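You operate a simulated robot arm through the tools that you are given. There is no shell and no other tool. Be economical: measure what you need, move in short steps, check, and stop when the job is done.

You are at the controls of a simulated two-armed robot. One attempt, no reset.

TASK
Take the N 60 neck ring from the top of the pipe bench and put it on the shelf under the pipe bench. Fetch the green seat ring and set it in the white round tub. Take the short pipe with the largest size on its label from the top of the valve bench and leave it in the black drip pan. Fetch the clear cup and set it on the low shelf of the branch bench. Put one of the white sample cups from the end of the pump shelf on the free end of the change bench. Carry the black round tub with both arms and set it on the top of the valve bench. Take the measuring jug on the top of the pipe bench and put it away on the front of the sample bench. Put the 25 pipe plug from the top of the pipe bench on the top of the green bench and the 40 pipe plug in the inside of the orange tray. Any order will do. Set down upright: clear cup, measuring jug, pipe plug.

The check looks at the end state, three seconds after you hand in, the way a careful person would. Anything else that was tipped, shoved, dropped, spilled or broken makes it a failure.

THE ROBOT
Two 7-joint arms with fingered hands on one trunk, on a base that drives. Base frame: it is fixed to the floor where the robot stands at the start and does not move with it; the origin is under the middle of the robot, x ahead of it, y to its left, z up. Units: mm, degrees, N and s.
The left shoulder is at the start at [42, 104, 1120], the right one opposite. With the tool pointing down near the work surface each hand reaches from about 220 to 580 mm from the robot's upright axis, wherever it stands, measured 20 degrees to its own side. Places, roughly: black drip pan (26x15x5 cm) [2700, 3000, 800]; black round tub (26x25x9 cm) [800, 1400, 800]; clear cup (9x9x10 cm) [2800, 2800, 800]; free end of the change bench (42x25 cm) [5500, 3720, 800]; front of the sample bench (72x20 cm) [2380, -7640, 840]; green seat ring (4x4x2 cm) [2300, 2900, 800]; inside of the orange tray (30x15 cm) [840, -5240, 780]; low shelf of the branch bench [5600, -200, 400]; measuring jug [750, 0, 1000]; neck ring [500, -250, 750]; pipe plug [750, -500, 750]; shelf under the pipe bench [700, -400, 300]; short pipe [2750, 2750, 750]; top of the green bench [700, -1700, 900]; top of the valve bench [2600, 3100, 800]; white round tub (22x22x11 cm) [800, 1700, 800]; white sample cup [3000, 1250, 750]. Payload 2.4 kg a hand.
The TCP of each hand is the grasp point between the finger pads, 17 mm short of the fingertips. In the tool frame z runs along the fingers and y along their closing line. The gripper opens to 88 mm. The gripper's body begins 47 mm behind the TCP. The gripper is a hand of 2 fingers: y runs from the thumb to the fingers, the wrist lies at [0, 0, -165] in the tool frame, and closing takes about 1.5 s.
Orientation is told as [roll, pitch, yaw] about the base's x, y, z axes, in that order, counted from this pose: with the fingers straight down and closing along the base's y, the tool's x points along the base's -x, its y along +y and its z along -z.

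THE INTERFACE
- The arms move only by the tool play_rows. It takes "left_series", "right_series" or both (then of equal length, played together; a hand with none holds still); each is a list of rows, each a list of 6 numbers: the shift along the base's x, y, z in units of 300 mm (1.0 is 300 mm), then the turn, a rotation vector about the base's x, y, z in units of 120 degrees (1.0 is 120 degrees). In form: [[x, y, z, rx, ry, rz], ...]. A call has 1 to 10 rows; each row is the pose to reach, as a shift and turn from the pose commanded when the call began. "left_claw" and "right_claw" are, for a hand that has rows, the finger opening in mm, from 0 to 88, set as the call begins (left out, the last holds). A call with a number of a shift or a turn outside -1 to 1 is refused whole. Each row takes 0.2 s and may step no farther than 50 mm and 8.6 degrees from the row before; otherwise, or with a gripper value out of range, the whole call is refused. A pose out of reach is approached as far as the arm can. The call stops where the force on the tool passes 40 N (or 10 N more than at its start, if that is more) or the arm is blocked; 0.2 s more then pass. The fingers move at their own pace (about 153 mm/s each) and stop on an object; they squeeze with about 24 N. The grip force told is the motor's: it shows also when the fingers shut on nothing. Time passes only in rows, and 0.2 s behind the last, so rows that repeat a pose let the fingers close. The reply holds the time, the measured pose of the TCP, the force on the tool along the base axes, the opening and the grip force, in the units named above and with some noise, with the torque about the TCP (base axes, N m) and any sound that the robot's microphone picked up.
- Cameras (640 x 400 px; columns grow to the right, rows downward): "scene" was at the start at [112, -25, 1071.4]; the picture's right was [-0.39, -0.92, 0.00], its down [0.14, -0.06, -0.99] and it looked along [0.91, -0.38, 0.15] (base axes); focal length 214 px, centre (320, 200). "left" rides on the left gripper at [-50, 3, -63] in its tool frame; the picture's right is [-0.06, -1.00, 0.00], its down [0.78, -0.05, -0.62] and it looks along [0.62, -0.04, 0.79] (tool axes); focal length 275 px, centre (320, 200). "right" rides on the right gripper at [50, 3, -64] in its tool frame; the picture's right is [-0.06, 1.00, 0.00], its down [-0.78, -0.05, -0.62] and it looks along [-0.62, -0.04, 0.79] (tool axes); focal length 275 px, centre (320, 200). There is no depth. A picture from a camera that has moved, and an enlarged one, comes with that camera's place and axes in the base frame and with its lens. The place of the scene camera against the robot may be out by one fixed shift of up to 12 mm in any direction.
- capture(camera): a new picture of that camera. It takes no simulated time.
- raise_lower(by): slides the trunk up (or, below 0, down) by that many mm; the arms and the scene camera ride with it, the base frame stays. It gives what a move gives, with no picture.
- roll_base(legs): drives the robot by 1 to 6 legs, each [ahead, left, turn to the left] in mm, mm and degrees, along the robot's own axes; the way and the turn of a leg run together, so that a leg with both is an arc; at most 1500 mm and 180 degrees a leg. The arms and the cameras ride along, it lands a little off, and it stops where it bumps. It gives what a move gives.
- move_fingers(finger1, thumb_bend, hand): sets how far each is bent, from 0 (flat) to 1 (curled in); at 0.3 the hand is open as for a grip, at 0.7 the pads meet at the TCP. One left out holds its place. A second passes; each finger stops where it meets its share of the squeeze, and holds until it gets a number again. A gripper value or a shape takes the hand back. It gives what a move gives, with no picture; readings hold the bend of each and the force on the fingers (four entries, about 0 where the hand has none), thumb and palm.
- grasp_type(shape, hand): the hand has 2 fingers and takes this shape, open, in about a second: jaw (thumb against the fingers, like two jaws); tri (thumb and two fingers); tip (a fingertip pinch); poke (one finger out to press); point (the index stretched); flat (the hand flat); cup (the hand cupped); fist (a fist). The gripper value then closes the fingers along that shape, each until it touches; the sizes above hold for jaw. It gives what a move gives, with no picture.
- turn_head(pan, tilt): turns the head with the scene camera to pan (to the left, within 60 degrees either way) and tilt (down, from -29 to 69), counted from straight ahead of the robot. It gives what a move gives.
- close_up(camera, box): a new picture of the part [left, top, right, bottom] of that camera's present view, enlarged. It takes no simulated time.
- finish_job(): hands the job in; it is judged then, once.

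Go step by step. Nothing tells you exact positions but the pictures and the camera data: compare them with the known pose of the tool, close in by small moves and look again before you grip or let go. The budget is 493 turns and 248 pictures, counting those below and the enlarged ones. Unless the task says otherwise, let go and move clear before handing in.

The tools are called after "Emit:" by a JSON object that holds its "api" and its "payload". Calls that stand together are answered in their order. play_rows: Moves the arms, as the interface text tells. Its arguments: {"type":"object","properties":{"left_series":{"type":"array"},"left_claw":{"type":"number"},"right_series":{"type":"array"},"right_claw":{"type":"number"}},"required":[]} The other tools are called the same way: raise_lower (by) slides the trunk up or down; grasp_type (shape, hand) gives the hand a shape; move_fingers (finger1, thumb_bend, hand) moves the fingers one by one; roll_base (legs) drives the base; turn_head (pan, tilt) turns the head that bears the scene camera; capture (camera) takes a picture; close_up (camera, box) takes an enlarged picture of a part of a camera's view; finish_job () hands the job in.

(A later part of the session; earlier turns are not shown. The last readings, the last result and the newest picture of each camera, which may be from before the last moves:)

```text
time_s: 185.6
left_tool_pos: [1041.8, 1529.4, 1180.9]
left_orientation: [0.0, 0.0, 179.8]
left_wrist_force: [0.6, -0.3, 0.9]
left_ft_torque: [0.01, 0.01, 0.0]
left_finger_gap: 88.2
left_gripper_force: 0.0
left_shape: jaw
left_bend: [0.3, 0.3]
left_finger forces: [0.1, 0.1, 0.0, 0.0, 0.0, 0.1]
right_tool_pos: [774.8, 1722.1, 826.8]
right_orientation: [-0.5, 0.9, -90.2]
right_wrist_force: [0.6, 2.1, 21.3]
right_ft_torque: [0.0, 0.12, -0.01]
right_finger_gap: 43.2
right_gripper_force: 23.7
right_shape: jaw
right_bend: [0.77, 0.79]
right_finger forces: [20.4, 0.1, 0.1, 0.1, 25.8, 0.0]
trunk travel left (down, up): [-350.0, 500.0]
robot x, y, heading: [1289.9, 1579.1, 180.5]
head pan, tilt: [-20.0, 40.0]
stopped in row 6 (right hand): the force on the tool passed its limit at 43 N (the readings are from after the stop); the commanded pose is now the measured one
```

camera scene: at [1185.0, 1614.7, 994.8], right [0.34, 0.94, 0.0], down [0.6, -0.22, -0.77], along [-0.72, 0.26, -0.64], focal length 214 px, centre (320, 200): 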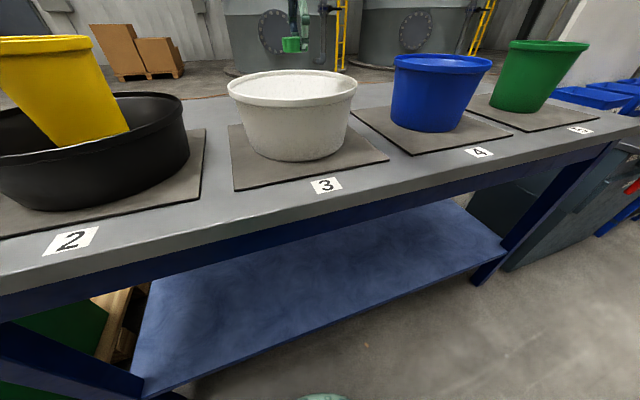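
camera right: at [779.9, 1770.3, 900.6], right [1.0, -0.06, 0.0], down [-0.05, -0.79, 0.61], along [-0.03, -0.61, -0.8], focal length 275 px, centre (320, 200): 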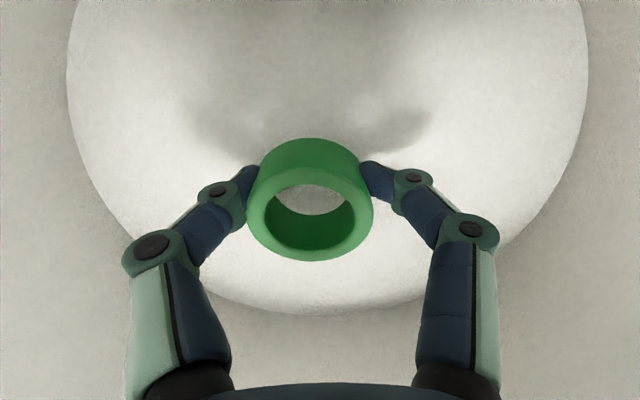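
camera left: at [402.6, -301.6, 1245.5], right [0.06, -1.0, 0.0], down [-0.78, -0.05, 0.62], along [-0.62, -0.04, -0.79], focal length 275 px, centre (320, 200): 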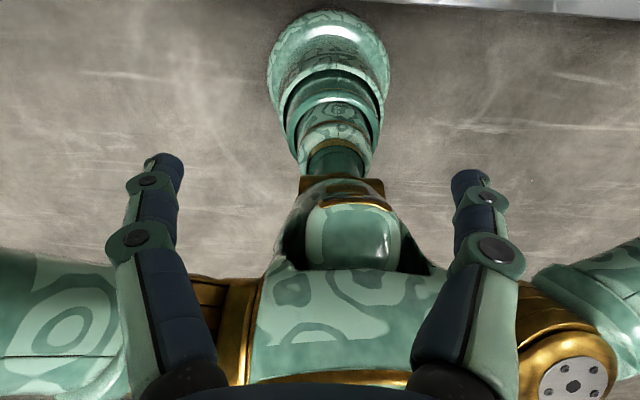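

Floor reached. I release and lift straight out.

Emit:
{"api": "play_rows", "payload": {"right_series": [[0, 0, 0.02, 0, 0, 0], [0, 0, 0.02, 0, 0, 0], [0, 0, 0.02, 0, 0, 0], [0, 0, 0.02, 0, 0, 0]], "right_claw": 75}}

Emit:
{"api": "play_rows", "payload": {"right_series": [[0, 0, 0.12, 0, 0, 0], [0, 0, 0.25, 0, 0, 0], [0, 0, 0.4, 0, 0, 0], [0, 0, 0.55, 0, 0, 0], [0, 0, 0.7, 0, 0, 0], [0, 0, 0.7, 0, 0, 0]]}}

Emit:
{"api": "capture", "payload": {"camera": "right"}}

```text
time_s: 186.6
left_tool_pos: [1040.2, 1529.0, 1181.7]
left_orientation: [0.1, 0.0, 179.9]
left_wrist_force: [-0.2, -0.3, -0.1]
left_ft_torque: [0.0, -0.02, -0.01]
left_finger_gap: 88.0
left_gripper_force: 0.1
left_shape: jaw
left_bend: [0.3, 0.3]
left_finger forces: [0.0, 0.0, 0.0, 0.0, 0.0, 0.0]
right_tool_pos: [775.6, 1722.1, 829.0]
right_orientation: [-0.1, 0.9, -90.2]
right_wrist_force: [1.0, -0.2, 0.3]
right_ft_torque: [0.03, 0.03, 0.02]
right_finger_gap: 74.9
right_gripper_force: 0.1
right_shape: jaw
right_bend: [0.54, 0.5]
right_finger forces: [0.0, 0.0, 0.1, 0.0, 0.0, 0.0]
trunk travel left (down, up): [-350.0, 500.0]
robot x, y, heading: [1293.8, 1579.6, 180.1]
head pan, tilt: [-20.0, 40.0]
```

```text
time_s: 188.0
left_tool_pos: [1040.3, 1529.2, 1181.0]
left_orientation: [0.0, 0.0, 180.0]
left_wrist_force: [0.0, -0.2, 1.4]
left_ft_torque: [0.02, -0.01, -0.02]
left_finger_gap: 87.9
left_gripper_force: 0.1
left_shape: jaw
left_bend: [0.3, 0.3]
left_finger forces: [0.0, 0.0, 0.1, 0.0, 0.0, 0.0]
right_tool_pos: [776.4, 1720.6, 1039.4]
right_orientation: [-0.1, 0.9, -90.2]
right_wrist_force: [-0.6, 0.0, -0.5]
right_ft_torque: [-0.02, -0.03, 0.0]
right_finger_gap: 74.6
right_gripper_force: 0.0
right_shape: jaw
right_bend: [0.54, 0.5]
right_finger forces: [0.0, 0.0, 0.0, 0.0, 0.0, 0.1]
trunk travel left (down, up): [-350.0, 500.0]
robot x, y, heading: [1296.5, 1577.8, 180.2]
head pan, tilt: [-20.0, 40.0]
```

```text
175 pictures are left
camera right: at [778.5, 1771.1, 1105.1], right [1.0, -0.06, 0.0], down [-0.05, -0.79, 0.61], along [-0.04, -0.61, -0.79], focal length 275 px, centre (320, 200)
```

right: 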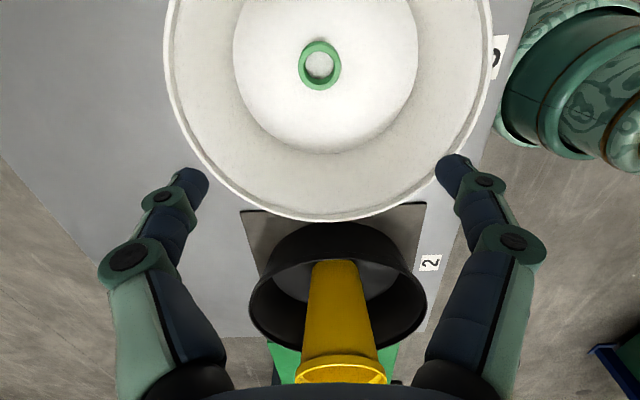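

The green ring lies in the white tub. Next the black tub (with the yellow pail standing in it) – I pull the right hand back and turn it to its natural yaw.

Emit:
{"api": "play_rows", "payload": {"right_series": [[0.05, 0, 0.02, 0, 0, -0.07], [0.1, 0, 0.05, 0, 0, -0.14], [0.15, 0, 0.1, 0, 0, -0.21], [0.2, 0, 0.1, 0, 0, -0.28], [0.25, 0, 0.1, 0, 0, -0.35], [0.3, 0, 0.1, 0, 0, -0.42], [0.35, 0, 0.1, 0, 0, -0.49], [0.4, 0, 0.1, 0, 0, -0.56], [0.45, 0, 0.1, 0, 0, -0.63], [0.5, 0, 0.1, 0, 0, -0.7]]}}

Emit:
{"api": "play_rows", "payload": {"right_series": [[0, 0, 0, 0, 0, -0.05], [0, 0, 0, 0, 0, -0.05]]}}

Emit:
{"api": "roll_base", "payload": {"legs": [[0, 130, 0]]}}

Emit:
{"api": "turn_head", "payload": {"pan": 0, "tilt": 40}}

Emit:
{"api": "capture", "payload": {"camera": "right"}}

Emit:
{"api": "capture", "payload": {"camera": "scene"}}

```text
time_s: 190.2
left_tool_pos: [1040.0, 1529.6, 1181.2]
left_orientation: [0.0, 0.0, 179.9]
left_wrist_force: [0.5, 1.1, 0.0]
left_ft_torque: [0.04, -0.02, 0.02]
left_finger_gap: 88.0
left_gripper_force: 0.1
left_shape: jaw
left_bend: [0.3, 0.3]
left_finger forces: [0.0, 0.1, 0.0, 0.0, 0.0, 0.0]
right_tool_pos: [925.9, 1722.3, 1069.2]
right_orientation: [-0.3, 0.8, -174.2]
right_wrist_force: [0.2, -0.4, -0.1]
right_ft_torque: [-0.02, 0.0, 0.01]
right_finger_gap: 74.8
right_gripper_force: 0.0
right_shape: jaw
right_bend: [0.54, 0.5]
right_finger forces: [0.1, 0.0, 0.0, 0.0, 0.1, 0.0]
trunk travel left (down, up): [-350.0, 500.0]
robot x, y, heading: [1295.1, 1577.2, 179.9]
head pan, tilt: [-20.0, 40.0]
```

```text
time_s: 190.8
left_tool_pos: [1040.8, 1529.4, 1181.9]
left_orientation: [0.0, 0.0, 179.9]
left_wrist_force: [-0.5, 0.1, 0.0]
left_ft_torque: [-0.02, -0.02, -0.02]
left_finger_gap: 87.8
left_gripper_force: 0.1
left_shape: jaw
left_bend: [0.3, 0.3]
left_finger forces: [0.0, 0.0, 0.0, 0.0, 0.1, 0.0]
right_tool_pos: [926.2, 1721.5, 1070.7]
right_orientation: [-0.2, 0.9, 179.8]
right_wrist_force: [-0.1, 0.2, 0.4]
right_ft_torque: [-0.02, 0.01, -0.02]
right_finger_gap: 74.7
right_gripper_force: 0.0
right_shape: jaw
right_bend: [0.54, 0.5]
right_finger forces: [0.0, 0.0, 0.0, 0.1, 0.0, 0.0]
trunk travel left (down, up): [-350.0, 500.0]
robot x, y, heading: [1296.5, 1579.4, 180.1]
head pan, tilt: [-20.0, 40.0]
```

```text
time_s: 192.0
left_tool_pos: [1041.2, 1398.9, 1181.3]
left_orientation: [0.0, -0.1, 180.1]
left_wrist_force: [0.0, -0.1, -0.3]
left_ft_torque: [-0.02, 0.0, -0.02]
left_finger_gap: 87.7
left_gripper_force: 0.0
left_shape: jaw
left_bend: [0.3, 0.3]
left_finger forces: [0.0, 0.0, 0.1, 0.1, 0.0, 0.0]
right_tool_pos: [925.7, 1591.5, 1068.9]
right_orientation: [-0.1, 0.9, 180.0]
right_wrist_force: [-0.4, -0.5, 0.3]
right_ft_torque: [-0.04, 0.0, 0.01]
right_finger_gap: 75.0
right_gripper_force: 0.2
right_shape: jaw
right_bend: [0.54, 0.5]
right_finger forces: [0.0, 0.0, 0.1, 0.0, 0.1, 0.0]
trunk travel left (down, up): [-350.0, 500.0]
robot x, y, heading: [1293.4, 1446.2, -180.0]
head pan, tilt: [-20.0, 40.0]
```

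```text
time_s: 192.9
left_tool_pos: [1040.8, 1400.5, 1180.7]
left_orientation: [0.0, 0.0, 180.1]
left_wrist_force: [-0.1, 0.4, 0.7]
left_ft_torque: [-0.04, 0.0, -0.03]
left_finger_gap: 87.8
left_gripper_force: 0.1
left_shape: jaw
left_bend: [0.3, 0.3]
left_finger forces: [0.1, 0.1, 0.0, 0.0, 0.0, 0.1]
right_tool_pos: [925.9, 1591.9, 1069.5]
right_orientation: [-0.3, 0.9, 180.0]
right_wrist_force: [-0.2, 0.6, 0.1]
right_ft_torque: [0.02, -0.01, -0.04]
right_finger_gap: 74.7
right_gripper_force: 0.1
right_shape: jaw
right_bend: [0.54, 0.5]
right_finger forces: [0.1, 0.1, 0.0, 0.0, 0.0, 0.1]
trunk travel left (down, up): [-350.0, 500.0]
robot x, y, heading: [1292.9, 1446.2, -179.8]
head pan, tilt: [0.0, 40.0]
```

```text
174 pictures are left
camera right: at [974.1, 1588.8, 1134.3], right [-0.06, -1.0, 0.0], down [-0.79, 0.05, 0.61], along [-0.61, 0.04, -0.79], focal length 275 px, centre (320, 200)
```

right: 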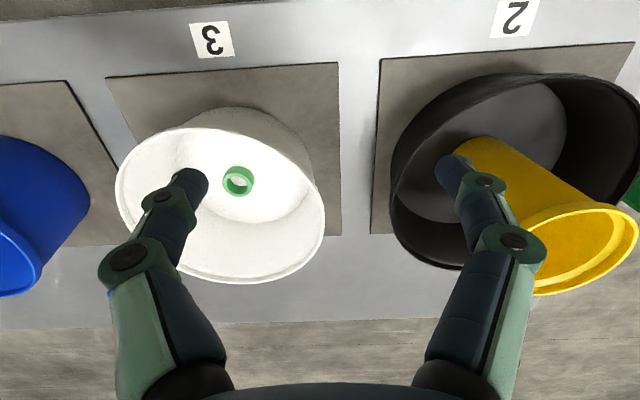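

```text
173 pictures are left
camera scene: at [1179.9, 1456.2, 994.8], right [0.0, 1.0, 0.0], down [0.64, 0.0, -0.77], along [-0.77, 0.0, -0.64], focal length 214 px, centre (320, 200)
```

scene: 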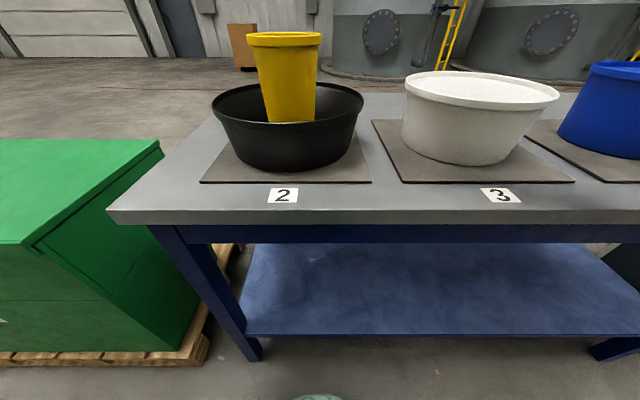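

The tub is centred near (800, 1405), rim ≈ z 890. I align the robot with it.

Emit:
{"api": "roll_base", "payload": {"legs": [[40, 42, 0]]}}

Emit:
{"api": "play_rows", "payload": {"left_series": [[-0.1, -0.04, 0, 0, 0, 0], [-0.2, -0.08, -0.08, 0, 0, 0], [-0.3, -0.12, -0.18, 0, 0, 0], [-0.4, -0.16, -0.28, 0, 0, 0], [-0.5, -0.2, -0.38, 0, 0, 0], [-0.5, -0.24, -0.5, 0, 0, 0], [-0.5, -0.27, -0.5, 0, 0, 0], [-0.5, -0.27, -0.5, 0, 0, 0]], "right_series": [[0, 0, 0, 0, 0, 0], [0, 0, 0, 0, 0, 0], [0, 0, 0, 0, 0, 0], [0, 0, 0, 0, 0, 0], [0, 0, 0, 0, 0, 0], [0, 0, 0, 0, 0, 0], [0, 0, 0, 0, 0, 0], [0, 0, 0, 0, 0, 0]]}}

Emit:
{"api": "capture", "payload": {"camera": "right"}}

Emit:
{"api": "capture", "payload": {"camera": "left"}}

Emit:
{"api": "capture", "payload": {"camera": "scene"}}

```text
time_s: 193.8
left_tool_pos: [998.9, 1356.8, 1182.3]
left_orientation: [-0.1, 0.0, 180.1]
left_wrist_force: [0.7, 0.8, 0.3]
left_ft_torque: [0.0, 0.02, 0.0]
left_finger_gap: 87.9
left_gripper_force: 0.0
left_shape: jaw
left_bend: [0.3, 0.3]
left_finger forces: [0.1, 0.1, 0.0, 0.0, 0.0, 0.0]
right_tool_pos: [884.1, 1549.1, 1068.6]
right_orientation: [-0.2, 0.9, 180.0]
right_wrist_force: [0.1, 0.7, 0.7]
right_ft_torque: [0.03, 0.01, 0.0]
right_finger_gap: 74.9
right_gripper_force: 0.1
right_shape: jaw
right_bend: [0.54, 0.5]
right_finger forces: [0.0, 0.1, 0.1, 0.1, 0.1, 0.0]
trunk travel left (down, up): [-350.0, 500.0]
robot x, y, heading: [1255.7, 1406.7, -180.2]
head pan, tilt: [0.0, 40.0]
```

```text
time_s: 195.6
left_tool_pos: [850.0, 1275.7, 1031.3]
left_orientation: [-0.1, 0.0, 180.0]
left_wrist_force: [0.5, 0.3, 0.0]
left_ft_torque: [0.02, -0.01, 0.01]
left_finger_gap: 88.1
left_gripper_force: 0.0
left_shape: jaw
left_bend: [0.3, 0.3]
left_finger forces: [0.0, 0.1, 0.0, 0.0, 0.1, 0.0]
right_tool_pos: [886.7, 1549.5, 1069.6]
right_orientation: [-0.3, 0.9, 180.0]
right_wrist_force: [-0.2, -0.4, 0.4]
right_ft_torque: [0.0, 0.01, 0.03]
right_finger_gap: 75.1
right_gripper_force: 0.0
right_shape: jaw
right_bend: [0.54, 0.5]
right_finger forces: [0.0, 0.0, 0.0, 0.0, 0.0, 0.0]
trunk travel left (down, up): [-350.0, 500.0]
robot x, y, heading: [1251.5, 1406.0, -179.7]
head pan, tilt: [0.0, 40.0]
```

```text
172 pictures are left
camera right: at [934.1, 1546.3, 1134.4], right [-0.06, -1.0, 0.0], down [-0.79, 0.05, 0.61], along [-0.61, 0.04, -0.79], focal length 275 px, centre (320, 200)
```

right: 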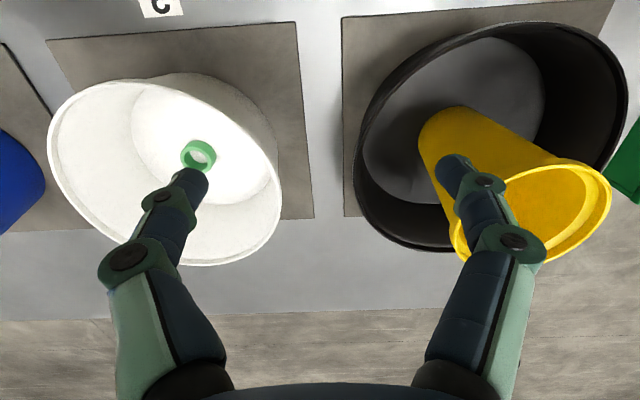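

```text
171 pictures are left
camera left: at [800.1, 1273.1, 1095.6], right [-0.06, 1.0, 0.0], down [0.78, 0.05, 0.62], along [0.62, 0.04, -0.79], focal length 275 px, centre (320, 200)
```

left: 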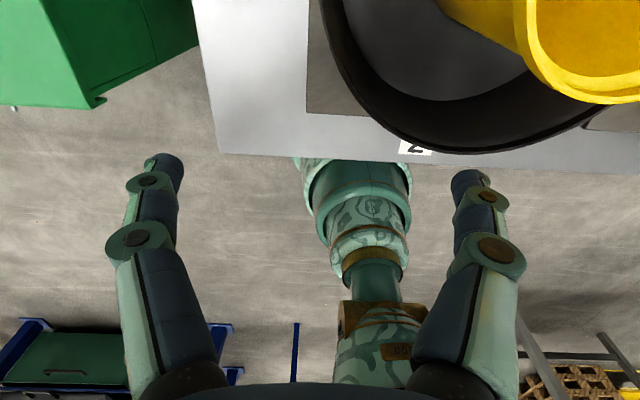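

```text
170 pictures are left
camera scene: at [1139.9, 1413.6, 994.8], right [0.0, 1.0, 0.0], down [0.64, 0.0, -0.77], along [-0.77, 0.0, -0.64], focal length 214 px, centre (320, 200)
```

scene: 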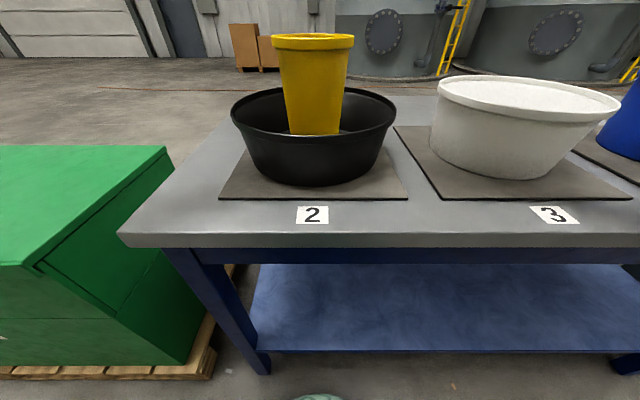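

Tub centre ≈ (783, 1402), radius ≈ 120, rim ≈ z 886; the pail is centred in it. I bring both hands above opposite rim points.

Emit:
{"api": "play_rows", "payload": {"left_series": [[-0.05, 0, 0, 0, 0, 0], [-0.1, 0, 0, 0, 0, 0], [-0.16, 0, 0, 0, 0, 0], [-0.22, 0.01, -0.08, 0, 0, 0], [-0.22, 0.015, -0.18, 0, 0, 0], [-0.22, 0.015, -0.33, 0, 0, 0], [-0.22, 0.015, -0.33, 0, 0, 0]], "right_series": [[-0.08, -0.02, 0, 0, 0, 0], [-0.16, -0.05, 0, 0, 0, 0], [-0.24, -0.08, -0.05, 0, 0, 0], [-0.34, -0.097, -0.12, 0, 0, 0], [-0.34, -0.097, -0.24, 0, 0, 0], [-0.34, -0.097, -0.36, 0, 0, 0], [-0.34, -0.097, -0.46, 0, 0, 0]], "left_claw": 60, "right_claw": 60}}

Emit:
{"api": "capture", "payload": {"camera": "right"}}

Emit:
{"api": "capture", "payload": {"camera": "left"}}

Emit:
{"api": "capture", "payload": {"camera": "scene"}}

```text
time_s: 197.2
left_tool_pos: [784.0, 1280.0, 931.0]
left_orientation: [0.1, 0.0, 179.9]
left_wrist_force: [-0.1, 1.1, -0.1]
left_ft_torque: [0.01, 0.0, 0.03]
left_finger_gap: 60.4
left_gripper_force: 0.1
left_shape: jaw
left_bend: [0.68, 0.66]
left_finger forces: [0.0, 0.1, 0.1, 0.0, 0.1, 0.0]
right_tool_pos: [782.6, 1520.0, 932.1]
right_orientation: [-0.2, 0.8, -180.1]
right_wrist_force: [-1.1, -0.5, 0.6]
right_ft_torque: [-0.01, -0.01, 0.01]
right_finger_gap: 60.4
right_gripper_force: 0.1
right_shape: jaw
right_bend: [0.68, 0.66]
right_finger forces: [0.0, 0.0, 0.0, 0.0, 0.1, 0.0]
trunk travel left (down, up): [-350.0, 500.0]
robot x, y, heading: [1257.5, 1404.5, -180.0]
head pan, tilt: [0.0, 40.0]
```

```text
169 pictures are left
camera right: at [831.7, 1517.5, 996.5], right [-0.06, -1.0, 0.0], down [-0.79, 0.05, 0.61], along [-0.61, 0.04, -0.79], focal length 275 px, centre (320, 200)
```

right: 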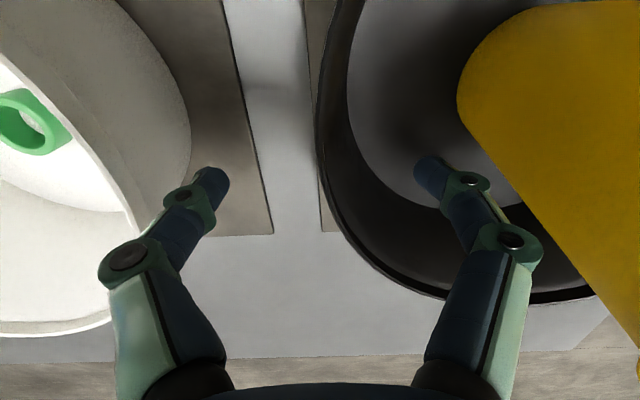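

```text
168 pictures are left
camera left: at [733.8, 1277.4, 995.6], right [-0.06, 1.0, 0.0], down [0.78, 0.05, 0.62], along [0.62, 0.04, -0.79], focal length 275 px, centre (320, 200)
```

left: 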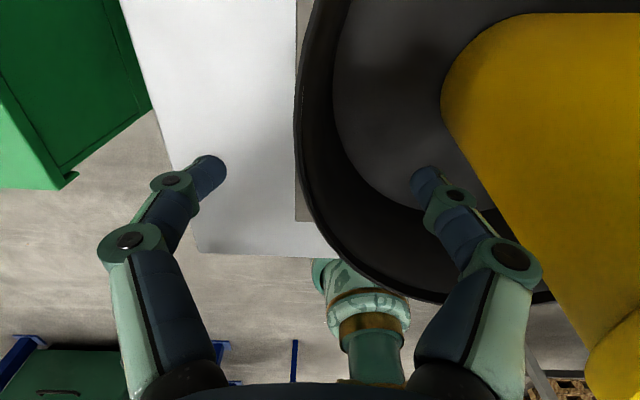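

```text
167 pictures are left
camera scene: at [1139.8, 1413.6, 994.8], right [0.0, 1.0, 0.0], down [0.64, 0.0, -0.77], along [-0.77, 0.0, -0.64], focal length 214 px, centre (320, 200)
```

scene: 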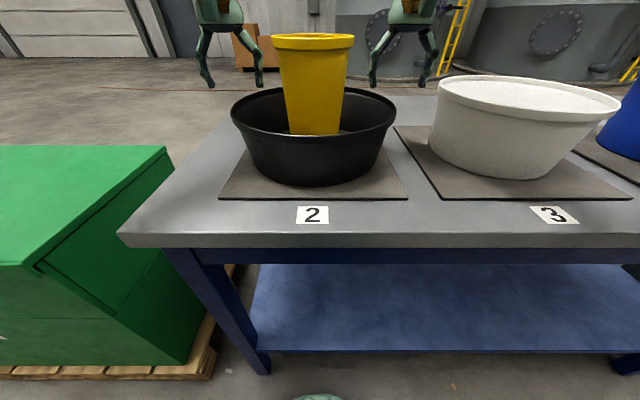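

Both hands straddle the rim well (left needs 7 mm outward). I lower both together.

Emit:
{"api": "play_rows", "payload": {"left_series": [[0, -0.023, -0.05, 0, 0, 0], [0, -0.023, -0.11, 0, 0, 0], [0, -0.023, -0.16, 0, 0, 0], [0, -0.023, -0.2, 0, 0, 0], [0, -0.023, -0.2, 0, 0, 0]], "right_series": [[0, 0, -0.05, 0, 0, 0], [0, 0, -0.11, 0, 0, 0], [0, 0, -0.16, 0, 0, 0], [0, 0, -0.2, 0, 0, 0], [0, 0, -0.2, 0, 0, 0]]}}

Emit:
{"api": "capture", "payload": {"camera": "right"}}

Emit:
{"api": "capture", "payload": {"camera": "left"}}

```text
time_s: 198.4
left_tool_pos: [786.1, 1273.5, 872.5]
left_orientation: [0.1, 0.0, 180.0]
left_wrist_force: [-0.3, 0.0, -0.4]
left_ft_torque: [0.01, -0.02, 0.01]
left_finger_gap: 59.8
left_gripper_force: 0.2
left_shape: jaw
left_bend: [0.68, 0.66]
left_finger forces: [0.1, 0.0, 0.0, 0.0, 0.1, 0.0]
right_tool_pos: [782.7, 1520.9, 872.5]
right_orientation: [-0.2, 0.9, 179.9]
right_wrist_force: [0.4, 0.5, 0.0]
right_ft_torque: [0.02, 0.02, 0.01]
right_finger_gap: 59.9
right_gripper_force: 0.0
right_shape: jaw
right_bend: [0.68, 0.66]
right_finger forces: [0.0, 0.0, 0.0, 0.0, 0.1, 0.1]
trunk travel left (down, up): [-350.0, 500.0]
robot x, y, heading: [1256.3, 1406.3, -179.9]
head pan, tilt: [0.0, 40.0]
```

```text
166 pictures are left
camera right: at [832.1, 1517.2, 936.6], right [-0.06, -1.0, 0.0], down [-0.79, 0.05, 0.61], along [-0.61, 0.04, -0.79], focal length 275 px, centre (320, 200)
```

right: 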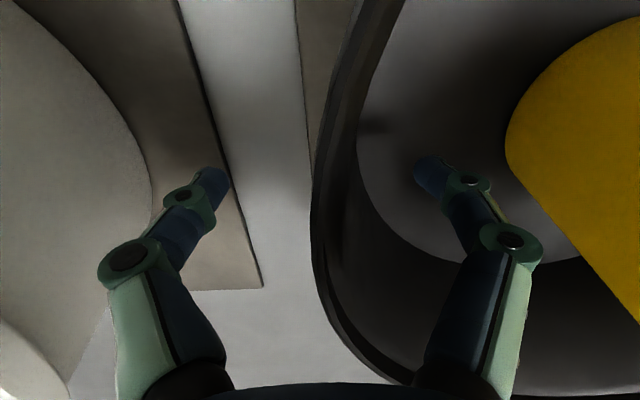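

```text
165 pictures are left
camera left: at [734.5, 1270.9, 935.6], right [-0.06, 1.0, 0.0], down [0.78, 0.05, 0.62], along [0.62, 0.04, -0.79], focal length 275 px, centre (320, 200)
```

left: 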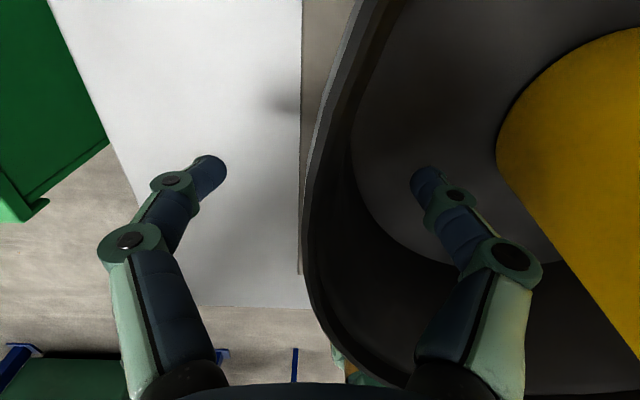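

Both walls sit between the pads. I close both hands.

Emit:
{"api": "play_rows", "payload": {"left_series": [[0, 0, 0, 0, 0, 0], [0, 0, 0, 0, 0, 0], [0, 0, 0, 0, 0, 0], [0, 0, 0, 0, 0, 0], [0, 0, 0, 0, 0, 0], [0, 0, 0, 0, 0, 0]], "right_series": [[0, 0, 0, 0, 0, 0], [0, 0, 0, 0, 0, 0], [0, 0, 0, 0, 0, 0], [0, 0, 0, 0, 0, 0], [0, 0, 0, 0, 0, 0], [0, 0, 0, 0, 0, 0]], "left_claw": 0, "right_claw": 0}}

Emit:
{"api": "capture", "payload": {"camera": "right"}}

Emit:
{"api": "capture", "payload": {"camera": "left"}}

```text
time_s: 199.8
left_tool_pos: [783.6, 1272.8, 871.2]
left_orientation: [0.0, 0.0, 180.0]
left_wrist_force: [-0.2, 2.7, -0.2]
left_ft_torque: [0.03, 0.02, 0.05]
left_finger_gap: 0.0
left_gripper_force: 24.0
left_shape: jaw
left_bend: [0.6, 0.7]
left_finger forces: [20.4, 0.0, 0.1, 0.1, 22.9, 0.0]
right_tool_pos: [783.7, 1520.8, 871.3]
right_orientation: [-0.1, 0.7, 180.0]
right_wrist_force: [-0.3, -2.9, 0.1]
right_ft_torque: [-0.12, 0.02, -0.06]
right_finger_gap: 0.0
right_gripper_force: 24.1
right_shape: jaw
right_bend: [0.73, 0.62]
right_finger forces: [22.2, 0.0, 0.1, 0.0, 19.6, 0.1]
trunk travel left (down, up): [-350.0, 500.0]
robot x, y, heading: [1252.1, 1403.1, -180.1]
head pan, tilt: [0.0, 40.0]
```

```text
164 pictures are left
camera right: at [831.8, 1517.2, 936.7], right [-0.06, -1.0, 0.0], down [-0.79, 0.05, 0.61], along [-0.61, 0.04, -0.79], focal length 275 px, centre (320, 200)
```

right: 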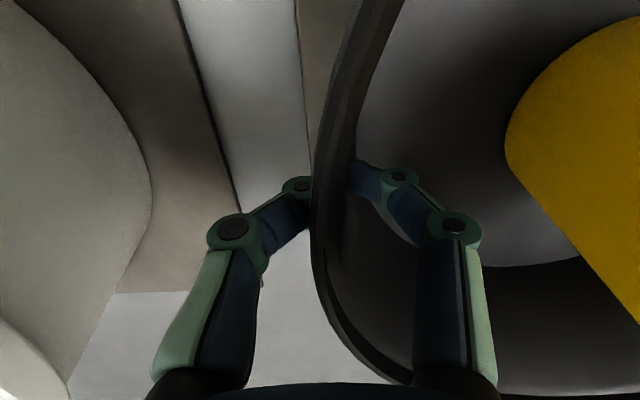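

```text
163 pictures are left
camera left: at [734.2, 1271.0, 935.6], right [-0.06, 1.0, 0.0], down [0.78, 0.05, 0.62], along [0.62, 0.04, -0.79], focal length 275 px, centre (320, 200)
```

left: 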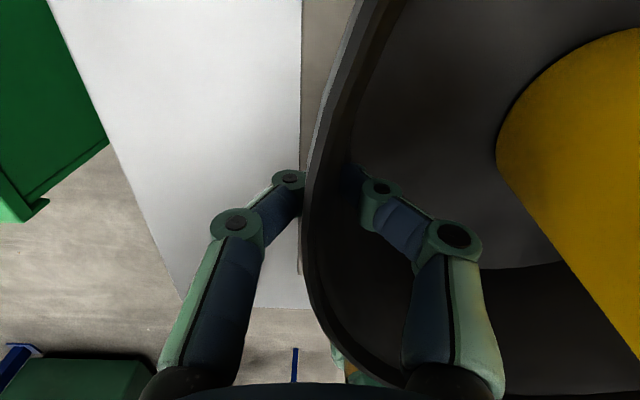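

Both hands grip the wall. I lift with the trunk so the tub stays level.

Emit:
{"api": "raise_lower", "payload": {"by": 25}}

Emit:
{"api": "capture", "payload": {"camera": "scene"}}

```text
time_s: 200.5
left_tool_pos: [783.9, 1273.4, 896.0]
left_orientation: [0.0, 0.0, 180.0]
left_wrist_force: [0.6, 2.5, -3.8]
left_ft_torque: [0.03, -0.02, 0.06]
left_finger_gap: 0.0
left_gripper_force: 24.0
left_shape: jaw
left_bend: [0.6, 0.7]
left_finger forces: [20.8, 0.0, 0.1, 0.1, 22.7, 0.0]
right_tool_pos: [782.2, 1520.6, 896.8]
right_orientation: [-0.2, 0.9, 180.0]
right_wrist_force: [-0.1, -2.5, -2.8]
right_ft_torque: [-0.09, -0.02, -0.07]
right_finger_gap: 0.0
right_gripper_force: 24.6
right_shape: jaw
right_bend: [0.73, 0.62]
right_finger forces: [21.8, 0.1, 0.1, 0.1, 19.9, 0.1]
trunk travel left (down, up): [-375.0, 475.0]
robot x, y, heading: [1256.0, 1407.8, -180.2]
head pan, tilt: [0.0, 40.0]
```

```text
162 pictures are left
camera scene: at [1140.2, 1413.6, 1019.8], right [0.0, 1.0, 0.0], down [0.64, 0.0, -0.77], along [-0.77, 0.0, -0.64], focal length 214 px, centre (320, 200)
```

scene: 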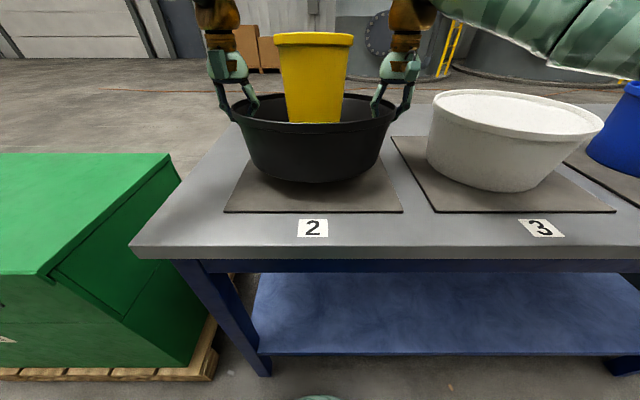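

The tub hangs level (≈0.7 kg in all). I raise it further, back off and turn to look past the valve bench's right end.

Emit:
{"api": "raise_lower", "payload": {"by": 130}}

Emit:
{"api": "roll_base", "payload": {"legs": [[-310, 0, 0], [0, -600, 0]]}}

Emit:
{"api": "capture", "payload": {"camera": "scene"}}

```text
time_s: 202.1
left_tool_pos: [783.8, 1274.4, 1027.3]
left_orientation: [-0.1, 0.1, 180.1]
left_wrist_force: [0.8, 2.8, -3.5]
left_ft_torque: [-0.01, -0.01, 0.05]
left_finger_gap: 0.0
left_gripper_force: 24.2
left_shape: jaw
left_bend: [0.6, 0.7]
left_finger forces: [20.8, 0.0, 0.0, 0.0, 22.7, 0.0]
right_tool_pos: [782.9, 1520.9, 1024.5]
right_orientation: [-0.2, 1.0, 180.0]
right_wrist_force: [-0.9, -1.3, -2.7]
right_ft_torque: [-0.09, -0.03, -0.07]
right_finger_gap: 0.0
right_gripper_force: 24.1
right_shape: jaw
right_bend: [0.73, 0.62]
right_finger forces: [21.9, 0.0, 0.0, 0.0, 20.0, 0.1]
trunk travel left (down, up): [-505.0, 345.0]
robot x, y, heading: [1256.6, 1405.9, -180.2]
head pan, tilt: [0.0, 40.0]
```

```text
time_s: 207.2
left_tool_pos: [1095.8, 1874.4, 1028.2]
left_orientation: [0.0, 0.0, 179.7]
left_wrist_force: [0.4, 0.9, -2.7]
left_ft_torque: [0.01, -0.01, 0.0]
left_finger_gap: 0.0
left_gripper_force: 24.0
left_shape: jaw
left_bend: [0.6, 0.7]
left_finger forces: [20.9, 0.1, 0.1, 0.1, 22.6, 0.0]
right_tool_pos: [1097.6, 2120.4, 1026.2]
right_orientation: [-0.2, 0.9, 179.6]
right_wrist_force: [0.0, -1.7, -3.3]
right_ft_torque: [-0.08, -0.03, -0.06]
right_finger_gap: 0.0
right_gripper_force: 24.2
right_shape: jaw
right_bend: [0.73, 0.62]
right_finger forces: [21.9, 0.0, 0.0, 0.0, 20.1, 0.0]
trunk travel left (down, up): [-505.0, 345.0]
robot x, y, heading: [1567.8, 2001.0, 179.7]
head pan, tilt: [0.0, 40.0]
```

```text
161 pictures are left
camera scene: at [1456.4, 2012.0, 1150.6], right [0.0, 1.0, 0.0], down [0.64, 0.0, -0.77], along [-0.77, 0.0, -0.64], focal length 214 px, centre (320, 200)
```

scene: 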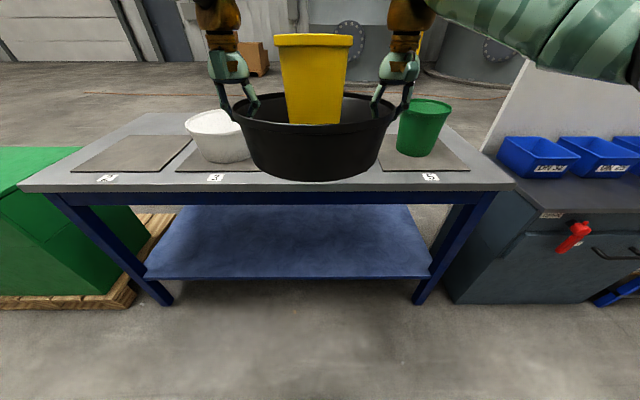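

Emit:
{"api": "roll_base", "payload": {"legs": [[0, 0, -90], [0, 0, -89.7]]}}

Emit:
{"api": "turn_head", "payload": {"pan": 20, "tilt": 10}}

Emit:
{"api": "capture", "payload": {"camera": "scene"}}

```text
time_s: 215.2
left_tool_pos: [2037.4, 2139.6, 1027.0]
left_orientation: [0.0, 0.0, 0.7]
left_wrist_force: [0.5, -3.3, -2.1]
left_ft_torque: [-0.01, 0.03, 0.05]
left_finger_gap: 0.0
left_gripper_force: 23.9
left_shape: jaw
left_bend: [0.6, 0.7]
left_finger forces: [20.6, 0.0, 0.0, 0.0, 22.8, 0.1]
right_tool_pos: [2042.1, 1893.7, 1025.9]
right_orientation: [-0.2, 0.9, 0.7]
right_wrist_force: [-0.3, 2.8, -2.7]
right_ft_torque: [0.07, 0.0, -0.06]
right_finger_gap: 0.2
right_gripper_force: 24.2
right_shape: jaw
right_bend: [0.73, 0.62]
right_finger forces: [21.8, 0.1, 0.0, 0.0, 19.5, 0.1]
trunk travel left (down, up): [-505.0, 345.0]
robot x, y, heading: [1573.1, 2005.9, 0.3]
head pan, tilt: [0.0, 40.0]
```

```text
time_s: 216.2
left_tool_pos: [2037.1, 2140.7, 1027.5]
left_orientation: [0.0, 0.0, 0.7]
left_wrist_force: [-0.2, -2.4, -2.8]
left_ft_torque: [0.0, 0.05, 0.06]
left_finger_gap: 0.0
left_gripper_force: 24.3
left_shape: jaw
left_bend: [0.6, 0.7]
left_finger forces: [21.0, 0.0, 0.0, 0.0, 22.6, 0.1]
right_tool_pos: [2041.9, 1895.1, 1026.1]
right_orientation: [-0.2, 0.9, 0.6]
right_wrist_force: [0.5, 1.8, -2.0]
right_ft_torque: [0.08, 0.03, -0.12]
right_finger_gap: 0.2
right_gripper_force: 24.0
right_shape: jaw
right_bend: [0.73, 0.62]
right_finger forces: [22.1, 0.0, 0.0, 0.1, 20.4, 0.0]
trunk travel left (down, up): [-505.0, 345.0]
robot x, y, heading: [1567.4, 2001.9, 0.7]
head pan, tilt: [20.0, 10.0]
```

```text
160 pictures are left
camera scene: at [1685.4, 2044.4, 1198.3], right [0.35, -0.94, 0.0], down [-0.16, -0.06, -0.98], along [0.92, 0.35, -0.18], focal length 214 px, centre (320, 200)
```

scene: 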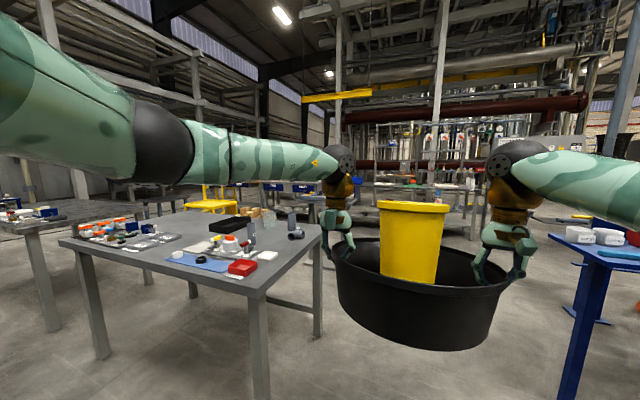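

There is a wide passage right of the valve bench. I drive ahead past its end and look left.

Emit:
{"api": "roll_base", "payload": {"legs": [[1450, -80, 0]]}}

Emit:
{"api": "turn_head", "payload": {"pan": 60, "tilt": 15}}

Emit:
{"api": "capture", "payload": {"camera": "scene"}}

```text
time_s: 223.4
left_tool_pos: [3485.8, 2075.4, 1026.7]
left_orientation: [0.1, 0.0, 0.6]
left_wrist_force: [0.6, -3.4, -2.0]
left_ft_torque: [-0.03, 0.03, 0.05]
left_finger_gap: 0.1
left_gripper_force: 23.8
left_shape: jaw
left_bend: [0.6, 0.7]
left_finger forces: [20.7, 0.1, 0.0, 0.0, 23.0, 0.0]
right_tool_pos: [3490.1, 1830.5, 1025.5]
right_orientation: [-0.2, 0.9, 0.6]
right_wrist_force: [-0.6, 3.5, -3.1]
right_ft_torque: [0.06, -0.01, -0.06]
right_finger_gap: 0.0
right_gripper_force: 24.2
right_shape: jaw
right_bend: [0.73, 0.62]
right_finger forces: [22.5, 0.0, 0.0, 0.0, 20.0, 0.0]
trunk travel left (down, up): [-505.0, 345.0]
robot x, y, heading: [3018.1, 1940.5, 0.5]
head pan, tilt: [20.0, 10.0]
```

```text
time_s: 224.4
left_tool_pos: [3484.8, 2076.6, 1027.1]
left_orientation: [-0.1, 0.0, 0.6]
left_wrist_force: [0.2, -2.3, -3.8]
left_ft_torque: [-0.01, 0.01, 0.04]
left_finger_gap: 0.0
left_gripper_force: 23.9
left_shape: jaw
left_bend: [0.6, 0.7]
left_finger forces: [21.2, 0.0, 0.1, 0.1, 22.6, 0.0]
right_tool_pos: [3488.9, 1829.7, 1025.1]
right_orientation: [-0.2, 0.9, 0.6]
right_wrist_force: [0.3, 1.0, -2.6]
right_ft_torque: [0.08, 0.02, -0.05]
right_finger_gap: 0.0
right_gripper_force: 24.0
right_shape: jaw
right_bend: [0.73, 0.62]
right_finger forces: [22.1, 0.0, 0.0, 0.0, 20.4, 0.0]
trunk travel left (down, up): [-505.0, 345.0]
robot x, y, heading: [3014.0, 1941.1, 0.4]
head pan, tilt: [60.0, 15.0]
```

```text
159 pictures are left
camera scene: at [3092.2, 2029.1, 1190.2], right [0.87, -0.49, 0.0], down [-0.13, -0.23, -0.97], along [0.48, 0.84, -0.26], focal length 214 px, centre (320, 200)
```

scene: 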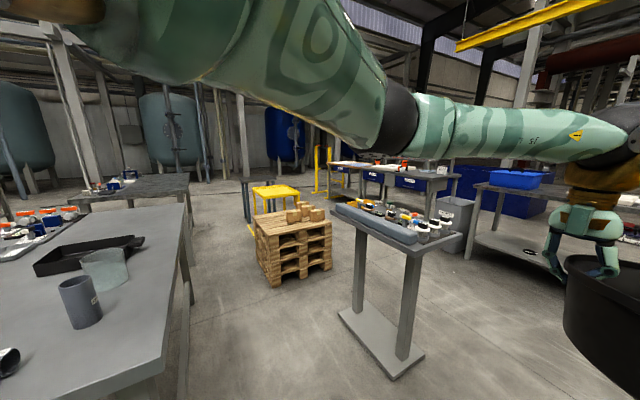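

The corridor behind the bench is about 1 m wide. I drive to (3400, 1900), turn round, and strafe along the bench's rear.

Emit:
{"api": "roll_base", "payload": {"legs": [[390, -50, 0], [0, 0, 90], [0, 0, 89.5]]}}

Emit:
{"api": "turn_head", "payload": {"pan": -30, "tilt": 20}}

Emit:
{"api": "capture", "payload": {"camera": "scene"}}

```text
time_s: 234.5
left_tool_pos: [2939.4, 1762.2, 1026.2]
left_orientation: [0.2, -0.1, -179.8]
left_wrist_force: [-0.3, 2.5, -3.9]
left_ft_torque: [0.02, -0.01, 0.04]
left_finger_gap: 0.0
left_gripper_force: 24.0
left_shape: jaw
left_bend: [0.6, 0.7]
left_finger forces: [20.6, 0.0, 0.0, 0.0, 22.9, 0.0]
right_tool_pos: [2937.6, 2008.2, 1025.0]
right_orientation: [-0.2, 0.9, -179.8]
right_wrist_force: [0.3, -2.8, -2.0]
right_ft_torque: [-0.08, 0.01, -0.01]
right_finger_gap: 0.0
right_gripper_force: 24.0
right_shape: jaw
right_bend: [0.73, 0.62]
right_finger forces: [21.8, 0.0, 0.0, 0.0, 19.6, 0.0]
trunk travel left (down, up): [-505.0, 345.0]
robot x, y, heading: [3410.0, 1895.7, -179.7]
head pan, tilt: [60.0, 15.0]
```

```text
time_s: 236.2
left_tool_pos: [2939.1, 1760.9, 1026.0]
left_orientation: [0.0, 0.1, -179.7]
left_wrist_force: [-0.6, 2.4, -2.6]
left_ft_torque: [0.01, 0.01, 0.01]
left_finger_gap: 0.3
left_gripper_force: 24.0
left_shape: jaw
left_bend: [0.6, 0.7]
left_finger forces: [20.8, 0.0, 0.1, 0.1, 22.9, 0.0]
right_tool_pos: [2937.2, 2007.3, 1026.6]
right_orientation: [-0.2, 0.9, -179.8]
right_wrist_force: [0.3, -2.3, -2.7]
right_ft_torque: [-0.08, -0.02, -0.04]
right_finger_gap: 0.0
right_gripper_force: 23.5
right_shape: jaw
right_bend: [0.73, 0.62]
right_finger forces: [22.2, 0.0, 0.0, 0.0, 20.2, 0.0]
trunk travel left (down, up): [-505.0, 345.0]
robot x, y, heading: [3411.9, 1899.9, -179.7]
head pan, tilt: [-30.0, 20.0]
```

```text
158 pictures are left
camera scene: at [3302.4, 1948.3, 1182.1], right [0.5, 0.87, 0.0], down [0.3, -0.17, -0.94], along [-0.82, 0.47, -0.34], focal length 214 px, centre (320, 200)
```

scene: 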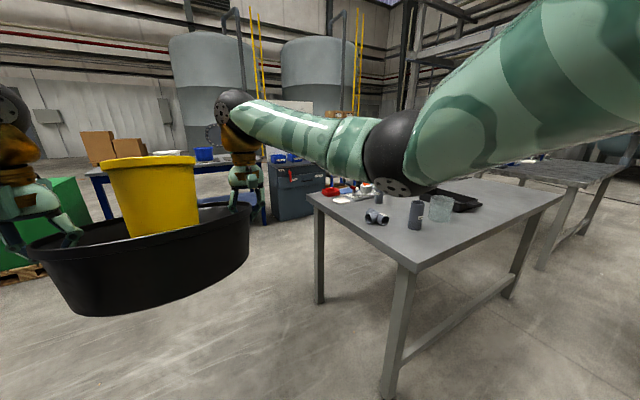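

Emit:
{"api": "roll_base", "payload": {"legs": [[0, -1450, 0]]}}

Emit:
{"api": "turn_head", "payload": {"pan": 25, "tilt": 40}}

Emit:
{"api": "capture", "payload": {"camera": "scene"}}

```text
time_s: 243.3
left_tool_pos: [2939.2, 3210.7, 1026.4]
left_orientation: [0.0, 0.1, 179.5]
left_wrist_force: [0.7, 0.9, -3.6]
left_ft_torque: [-0.02, 0.0, 0.0]
left_finger_gap: 0.0
left_gripper_force: 23.9
left_shape: jaw
left_bend: [0.6, 0.7]
left_finger forces: [21.9, 0.0, 0.0, 0.1, 22.2, 0.0]
right_tool_pos: [2941.1, 3457.3, 1026.3]
right_orientation: [-0.1, 0.9, 179.4]
right_wrist_force: [0.8, -0.1, -1.8]
right_ft_torque: [-0.07, 0.0, -0.03]
right_finger_gap: 0.0
right_gripper_force: 23.8
right_shape: jaw
right_bend: [0.73, 0.62]
right_finger forces: [21.6, 0.1, 0.0, 0.0, 21.1, 0.1]
trunk travel left (down, up): [-505.0, 345.0]
robot x, y, heading: [3410.1, 3340.0, 179.6]
head pan, tilt: [-30.0, 20.0]
stopped in leg 1: the robot was blocked; the commanded pose is now the measured one
```

```text
time_s: 244.6
left_tool_pos: [2939.5, 3211.2, 1027.0]
left_orientation: [0.0, 0.1, 179.5]
left_wrist_force: [0.5, 0.9, -3.4]
left_ft_torque: [0.0, -0.03, 0.07]
left_finger_gap: 0.0
left_gripper_force: 24.2
left_shape: jaw
left_bend: [0.6, 0.7]
left_finger forces: [21.6, 0.1, 0.0, 0.1, 22.4, 0.0]
right_tool_pos: [2939.9, 3456.4, 1026.2]
right_orientation: [-0.3, 0.9, 179.5]
right_wrist_force: [-0.5, -0.4, -3.0]
right_ft_torque: [-0.03, 0.01, -0.06]
right_finger_gap: 0.2
right_gripper_force: 24.7
right_shape: jaw
right_bend: [0.73, 0.62]
right_finger forces: [21.9, 0.0, 0.1, 0.0, 20.9, 0.1]
trunk travel left (down, up): [-505.0, 345.0]
robot x, y, heading: [3414.3, 3339.9, 179.8]
head pan, tilt: [25.0, 40.0]
```

```text
157 pictures are left
camera scene: at [3306.6, 3311.6, 1150.7], right [-0.41, 0.91, 0.0], down [0.59, 0.27, -0.77], along [-0.7, -0.32, -0.64], focal length 214 px, centre (320, 200)
```

scene: 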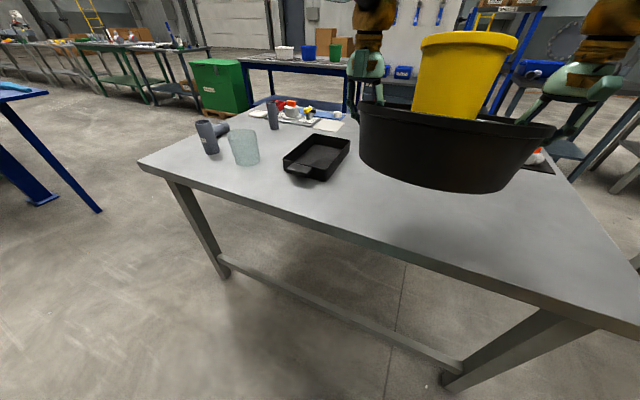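

The base bumped something behind on the right (the pallet), I ease off it slightly, then drive ahead so the tub hangs over the free rear part of the bench.

Emit:
{"api": "roll_base", "payload": {"legs": [[30, 25, 0], [175, 0, 0]]}}

Emit:
{"api": "turn_head", "payload": {"pan": 0, "tilt": 45}}

Emit:
{"api": "capture", "payload": {"camera": "scene"}}

```text
time_s: 246.5
left_tool_pos: [2735.1, 3187.4, 1026.7]
left_orientation: [0.0, 0.1, 179.6]
left_wrist_force: [0.5, 1.7, -2.8]
left_ft_torque: [-0.03, -0.04, 0.03]
left_finger_gap: 0.2
left_gripper_force: 24.2
left_shape: jaw
left_bend: [0.6, 0.7]
left_finger forces: [21.6, 0.0, 0.0, 0.0, 22.5, 0.1]
right_tool_pos: [2733.2, 3432.6, 1026.1]
right_orientation: [-0.2, 0.9, 179.6]
right_wrist_force: [0.4, -1.3, -3.4]
right_ft_torque: [-0.04, -0.01, -0.01]
right_finger_gap: 0.0
right_gripper_force: 24.0
right_shape: jaw
right_bend: [0.73, 0.62]
right_finger forces: [21.9, 0.0, 0.0, 0.1, 21.0, 0.0]
trunk travel left (down, up): [-505.0, 345.0]
robot x, y, heading: [3204.7, 3318.0, 180.0]
head pan, tilt: [25.0, 40.0]
```

```text
time_s: 247.4
left_tool_pos: [2734.5, 3186.2, 1026.9]
left_orientation: [-0.1, 0.1, 179.6]
left_wrist_force: [-0.4, 1.1, -2.6]
left_ft_torque: [0.02, 0.0, 0.02]
left_finger_gap: 0.0
left_gripper_force: 23.8
left_shape: jaw
left_bend: [0.6, 0.7]
left_finger forces: [21.8, 0.0, 0.0, 0.0, 22.2, 0.1]
right_tool_pos: [2735.4, 3433.7, 1025.8]
right_orientation: [-0.2, 0.9, 179.6]
right_wrist_force: [0.7, -0.7, -2.5]
right_ft_torque: [-0.02, -0.01, -0.07]
right_finger_gap: 0.1
right_gripper_force: 24.0
right_shape: jaw
right_bend: [0.73, 0.62]
right_finger forces: [21.8, 0.0, 0.0, 0.0, 21.2, 0.0]
trunk travel left (down, up): [-505.0, 345.0]
robot x, y, heading: [3206.0, 3317.1, 179.5]
head pan, tilt: [0.0, 45.0]
```

```text
156 pictures are left
camera scene: at [3098.0, 3323.8, 1143.4], right [0.01, 1.0, 0.0], down [0.71, 0.0, -0.71], along [-0.71, 0.0, -0.71], focal length 214 px, centre (320, 200)
```

scene: 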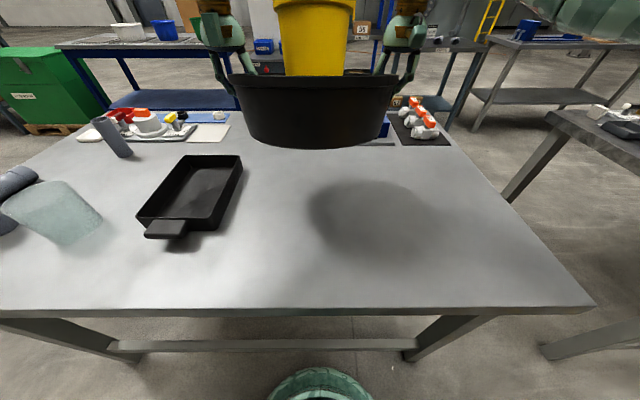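

The spot below is clear. I lower with the trunk to just above the top.

Emit:
{"api": "raise_lower", "payload": {"by": -150}}

Emit:
{"api": "capture", "payload": {"camera": "scene"}}

```text
time_s: 249.2
left_tool_pos: [2733.6, 3187.0, 877.0]
left_orientation: [-0.1, 0.0, 179.6]
left_wrist_force: [-0.2, 1.6, -3.9]
left_ft_torque: [0.01, -0.02, 0.08]
left_finger_gap: 0.0
left_gripper_force: 24.5
left_shape: jaw
left_bend: [0.6, 0.7]
left_finger forces: [21.6, 0.1, 0.0, 0.0, 22.9, 0.0]
right_tool_pos: [2735.4, 3434.1, 876.8]
right_orientation: [-0.3, 1.0, 179.6]
right_wrist_force: [0.0, -2.6, -4.0]
right_ft_torque: [-0.04, -0.03, -0.04]
right_finger_gap: 0.1
right_gripper_force: 23.4
right_shape: jaw
right_bend: [0.73, 0.62]
right_finger forces: [22.3, 0.0, 0.1, 0.0, 20.9, 0.1]
trunk travel left (down, up): [-355.0, 495.0]
robot x, y, heading: [3206.1, 3318.1, 179.5]
head pan, tilt: [0.0, 45.0]
```

```text
155 pictures are left
camera scene: at [3094.7, 3323.9, 992.6], right [0.01, 1.0, 0.0], down [0.71, 0.0, -0.71], along [-0.71, 0.0, -0.71], focal length 214 px, centre (320, 200)
```

scene: 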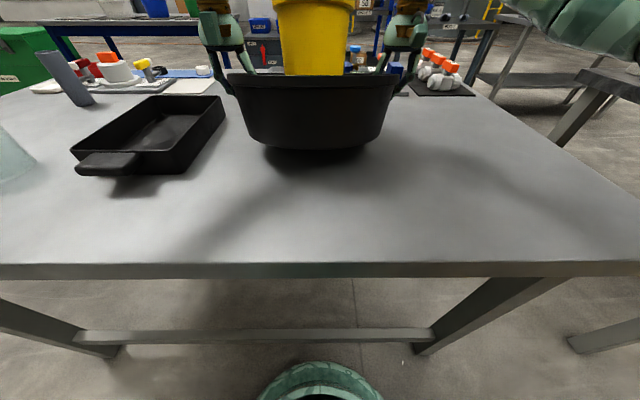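

Emit:
{"api": "play_rows", "payload": {"left_series": [[0, 0, -0.015, 0, 0, 0], [0, 0, -0.03, 0, 0, 0], [0, 0, -0.04, 0, 0, 0], [0, 0, -0.05, 0, 0, 0], [0, 0, -0.06, 0, 0, 0], [0, 0, -0.07, 0, 0, 0]], "right_series": [[0, 0, -0.015, 0, 0, 0], [0, 0, -0.03, 0, 0, 0], [0, 0, -0.04, 0, 0, 0], [0, 0, -0.05, 0, 0, 0], [0, 0, -0.06, 0, 0, 0], [0, 0, -0.07, 0, 0, 0]]}}

```text
time_s: 250.6
left_tool_pos: [2735.2, 3187.2, 855.5]
left_orientation: [0.0, 0.1, 179.5]
left_wrist_force: [1.4, 1.1, -2.9]
left_ft_torque: [0.02, 0.0, 0.02]
left_finger_gap: 0.0
left_gripper_force: 23.8
left_shape: jaw
left_bend: [0.6, 0.7]
left_finger forces: [21.6, 0.0, 0.0, 0.1, 22.6, 0.1]
right_tool_pos: [2736.2, 3432.5, 854.4]
right_orientation: [-0.3, 1.0, 179.7]
right_wrist_force: [0.5, -2.4, -0.2]
right_ft_torque: [-0.08, 0.06, -0.06]
right_finger_gap: 0.0
right_gripper_force: 24.2
right_shape: jaw
right_bend: [0.73, 0.62]
right_finger forces: [23.3, 0.1, 0.1, 0.1, 22.1, 0.0]
trunk travel left (down, up): [-355.0, 495.0]
robot x, y, heading: [3205.1, 3316.6, 179.8]
head pan, tilt: [0.0, 45.0]
```

Right side just begins to touch. I continue in 1 mm steps.

Emit:
{"api": "play_rows", "payload": {"left_series": [[0, 0, -0.005, 0, 0, 0], [0, 0, -0.01, 0, 0, 0], [0, 0, -0.013, 0, 0, 0], [0, 0, -0.013, 0, 0, 0]], "right_series": [[0, 0, -0.003, 0, 0, 0], [0, 0, -0.006, 0, 0, 0], [0, 0, -0.008, 0, 0, 0], [0, 0, -0.008, 0, 0, 0]]}}

Emit:
{"api": "close_up", "payload": {"camera": "scene", "box": [190, 20, 450, 180]}}

```text
time_s: 251.6
left_tool_pos: [2734.9, 3186.6, 851.0]
left_orientation: [0.0, 0.1, 179.5]
left_wrist_force: [0.8, 1.3, -2.3]
left_ft_torque: [0.04, 0.01, 0.02]
left_finger_gap: 0.0
left_gripper_force: 23.9
left_shape: jaw
left_bend: [0.6, 0.7]
left_finger forces: [21.8, 0.1, 0.0, 0.0, 22.2, 0.0]
right_tool_pos: [2734.9, 3432.3, 852.0]
right_orientation: [-0.2, 0.9, 179.6]
right_wrist_force: [-0.7, -0.9, -2.0]
right_ft_torque: [-0.05, 0.05, -0.04]
right_finger_gap: 0.0
right_gripper_force: 24.4
right_shape: jaw
right_bend: [0.73, 0.62]
right_finger forces: [22.9, 0.0, 0.0, 0.0, 22.2, 0.0]
trunk travel left (down, up): [-355.0, 495.0]
robot x, y, heading: [3208.0, 3314.0, 179.5]
head pan, tilt: [0.0, 45.0]
```

```text
2.46 times, centred on (320, 100) of scene
camera zoom: at [3094.7, 3323.9, 992.5], right [0.01, 1.0, 0.0], down [0.71, 0.0, -0.71], along [-0.71, 0.0, -0.71], focal length 528 px, centre (320, 446)
```

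zoom: 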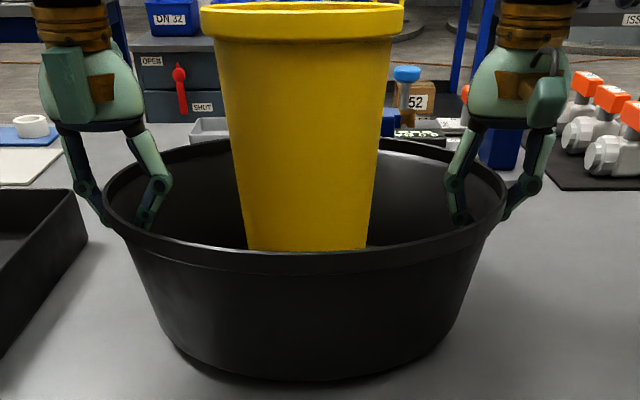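

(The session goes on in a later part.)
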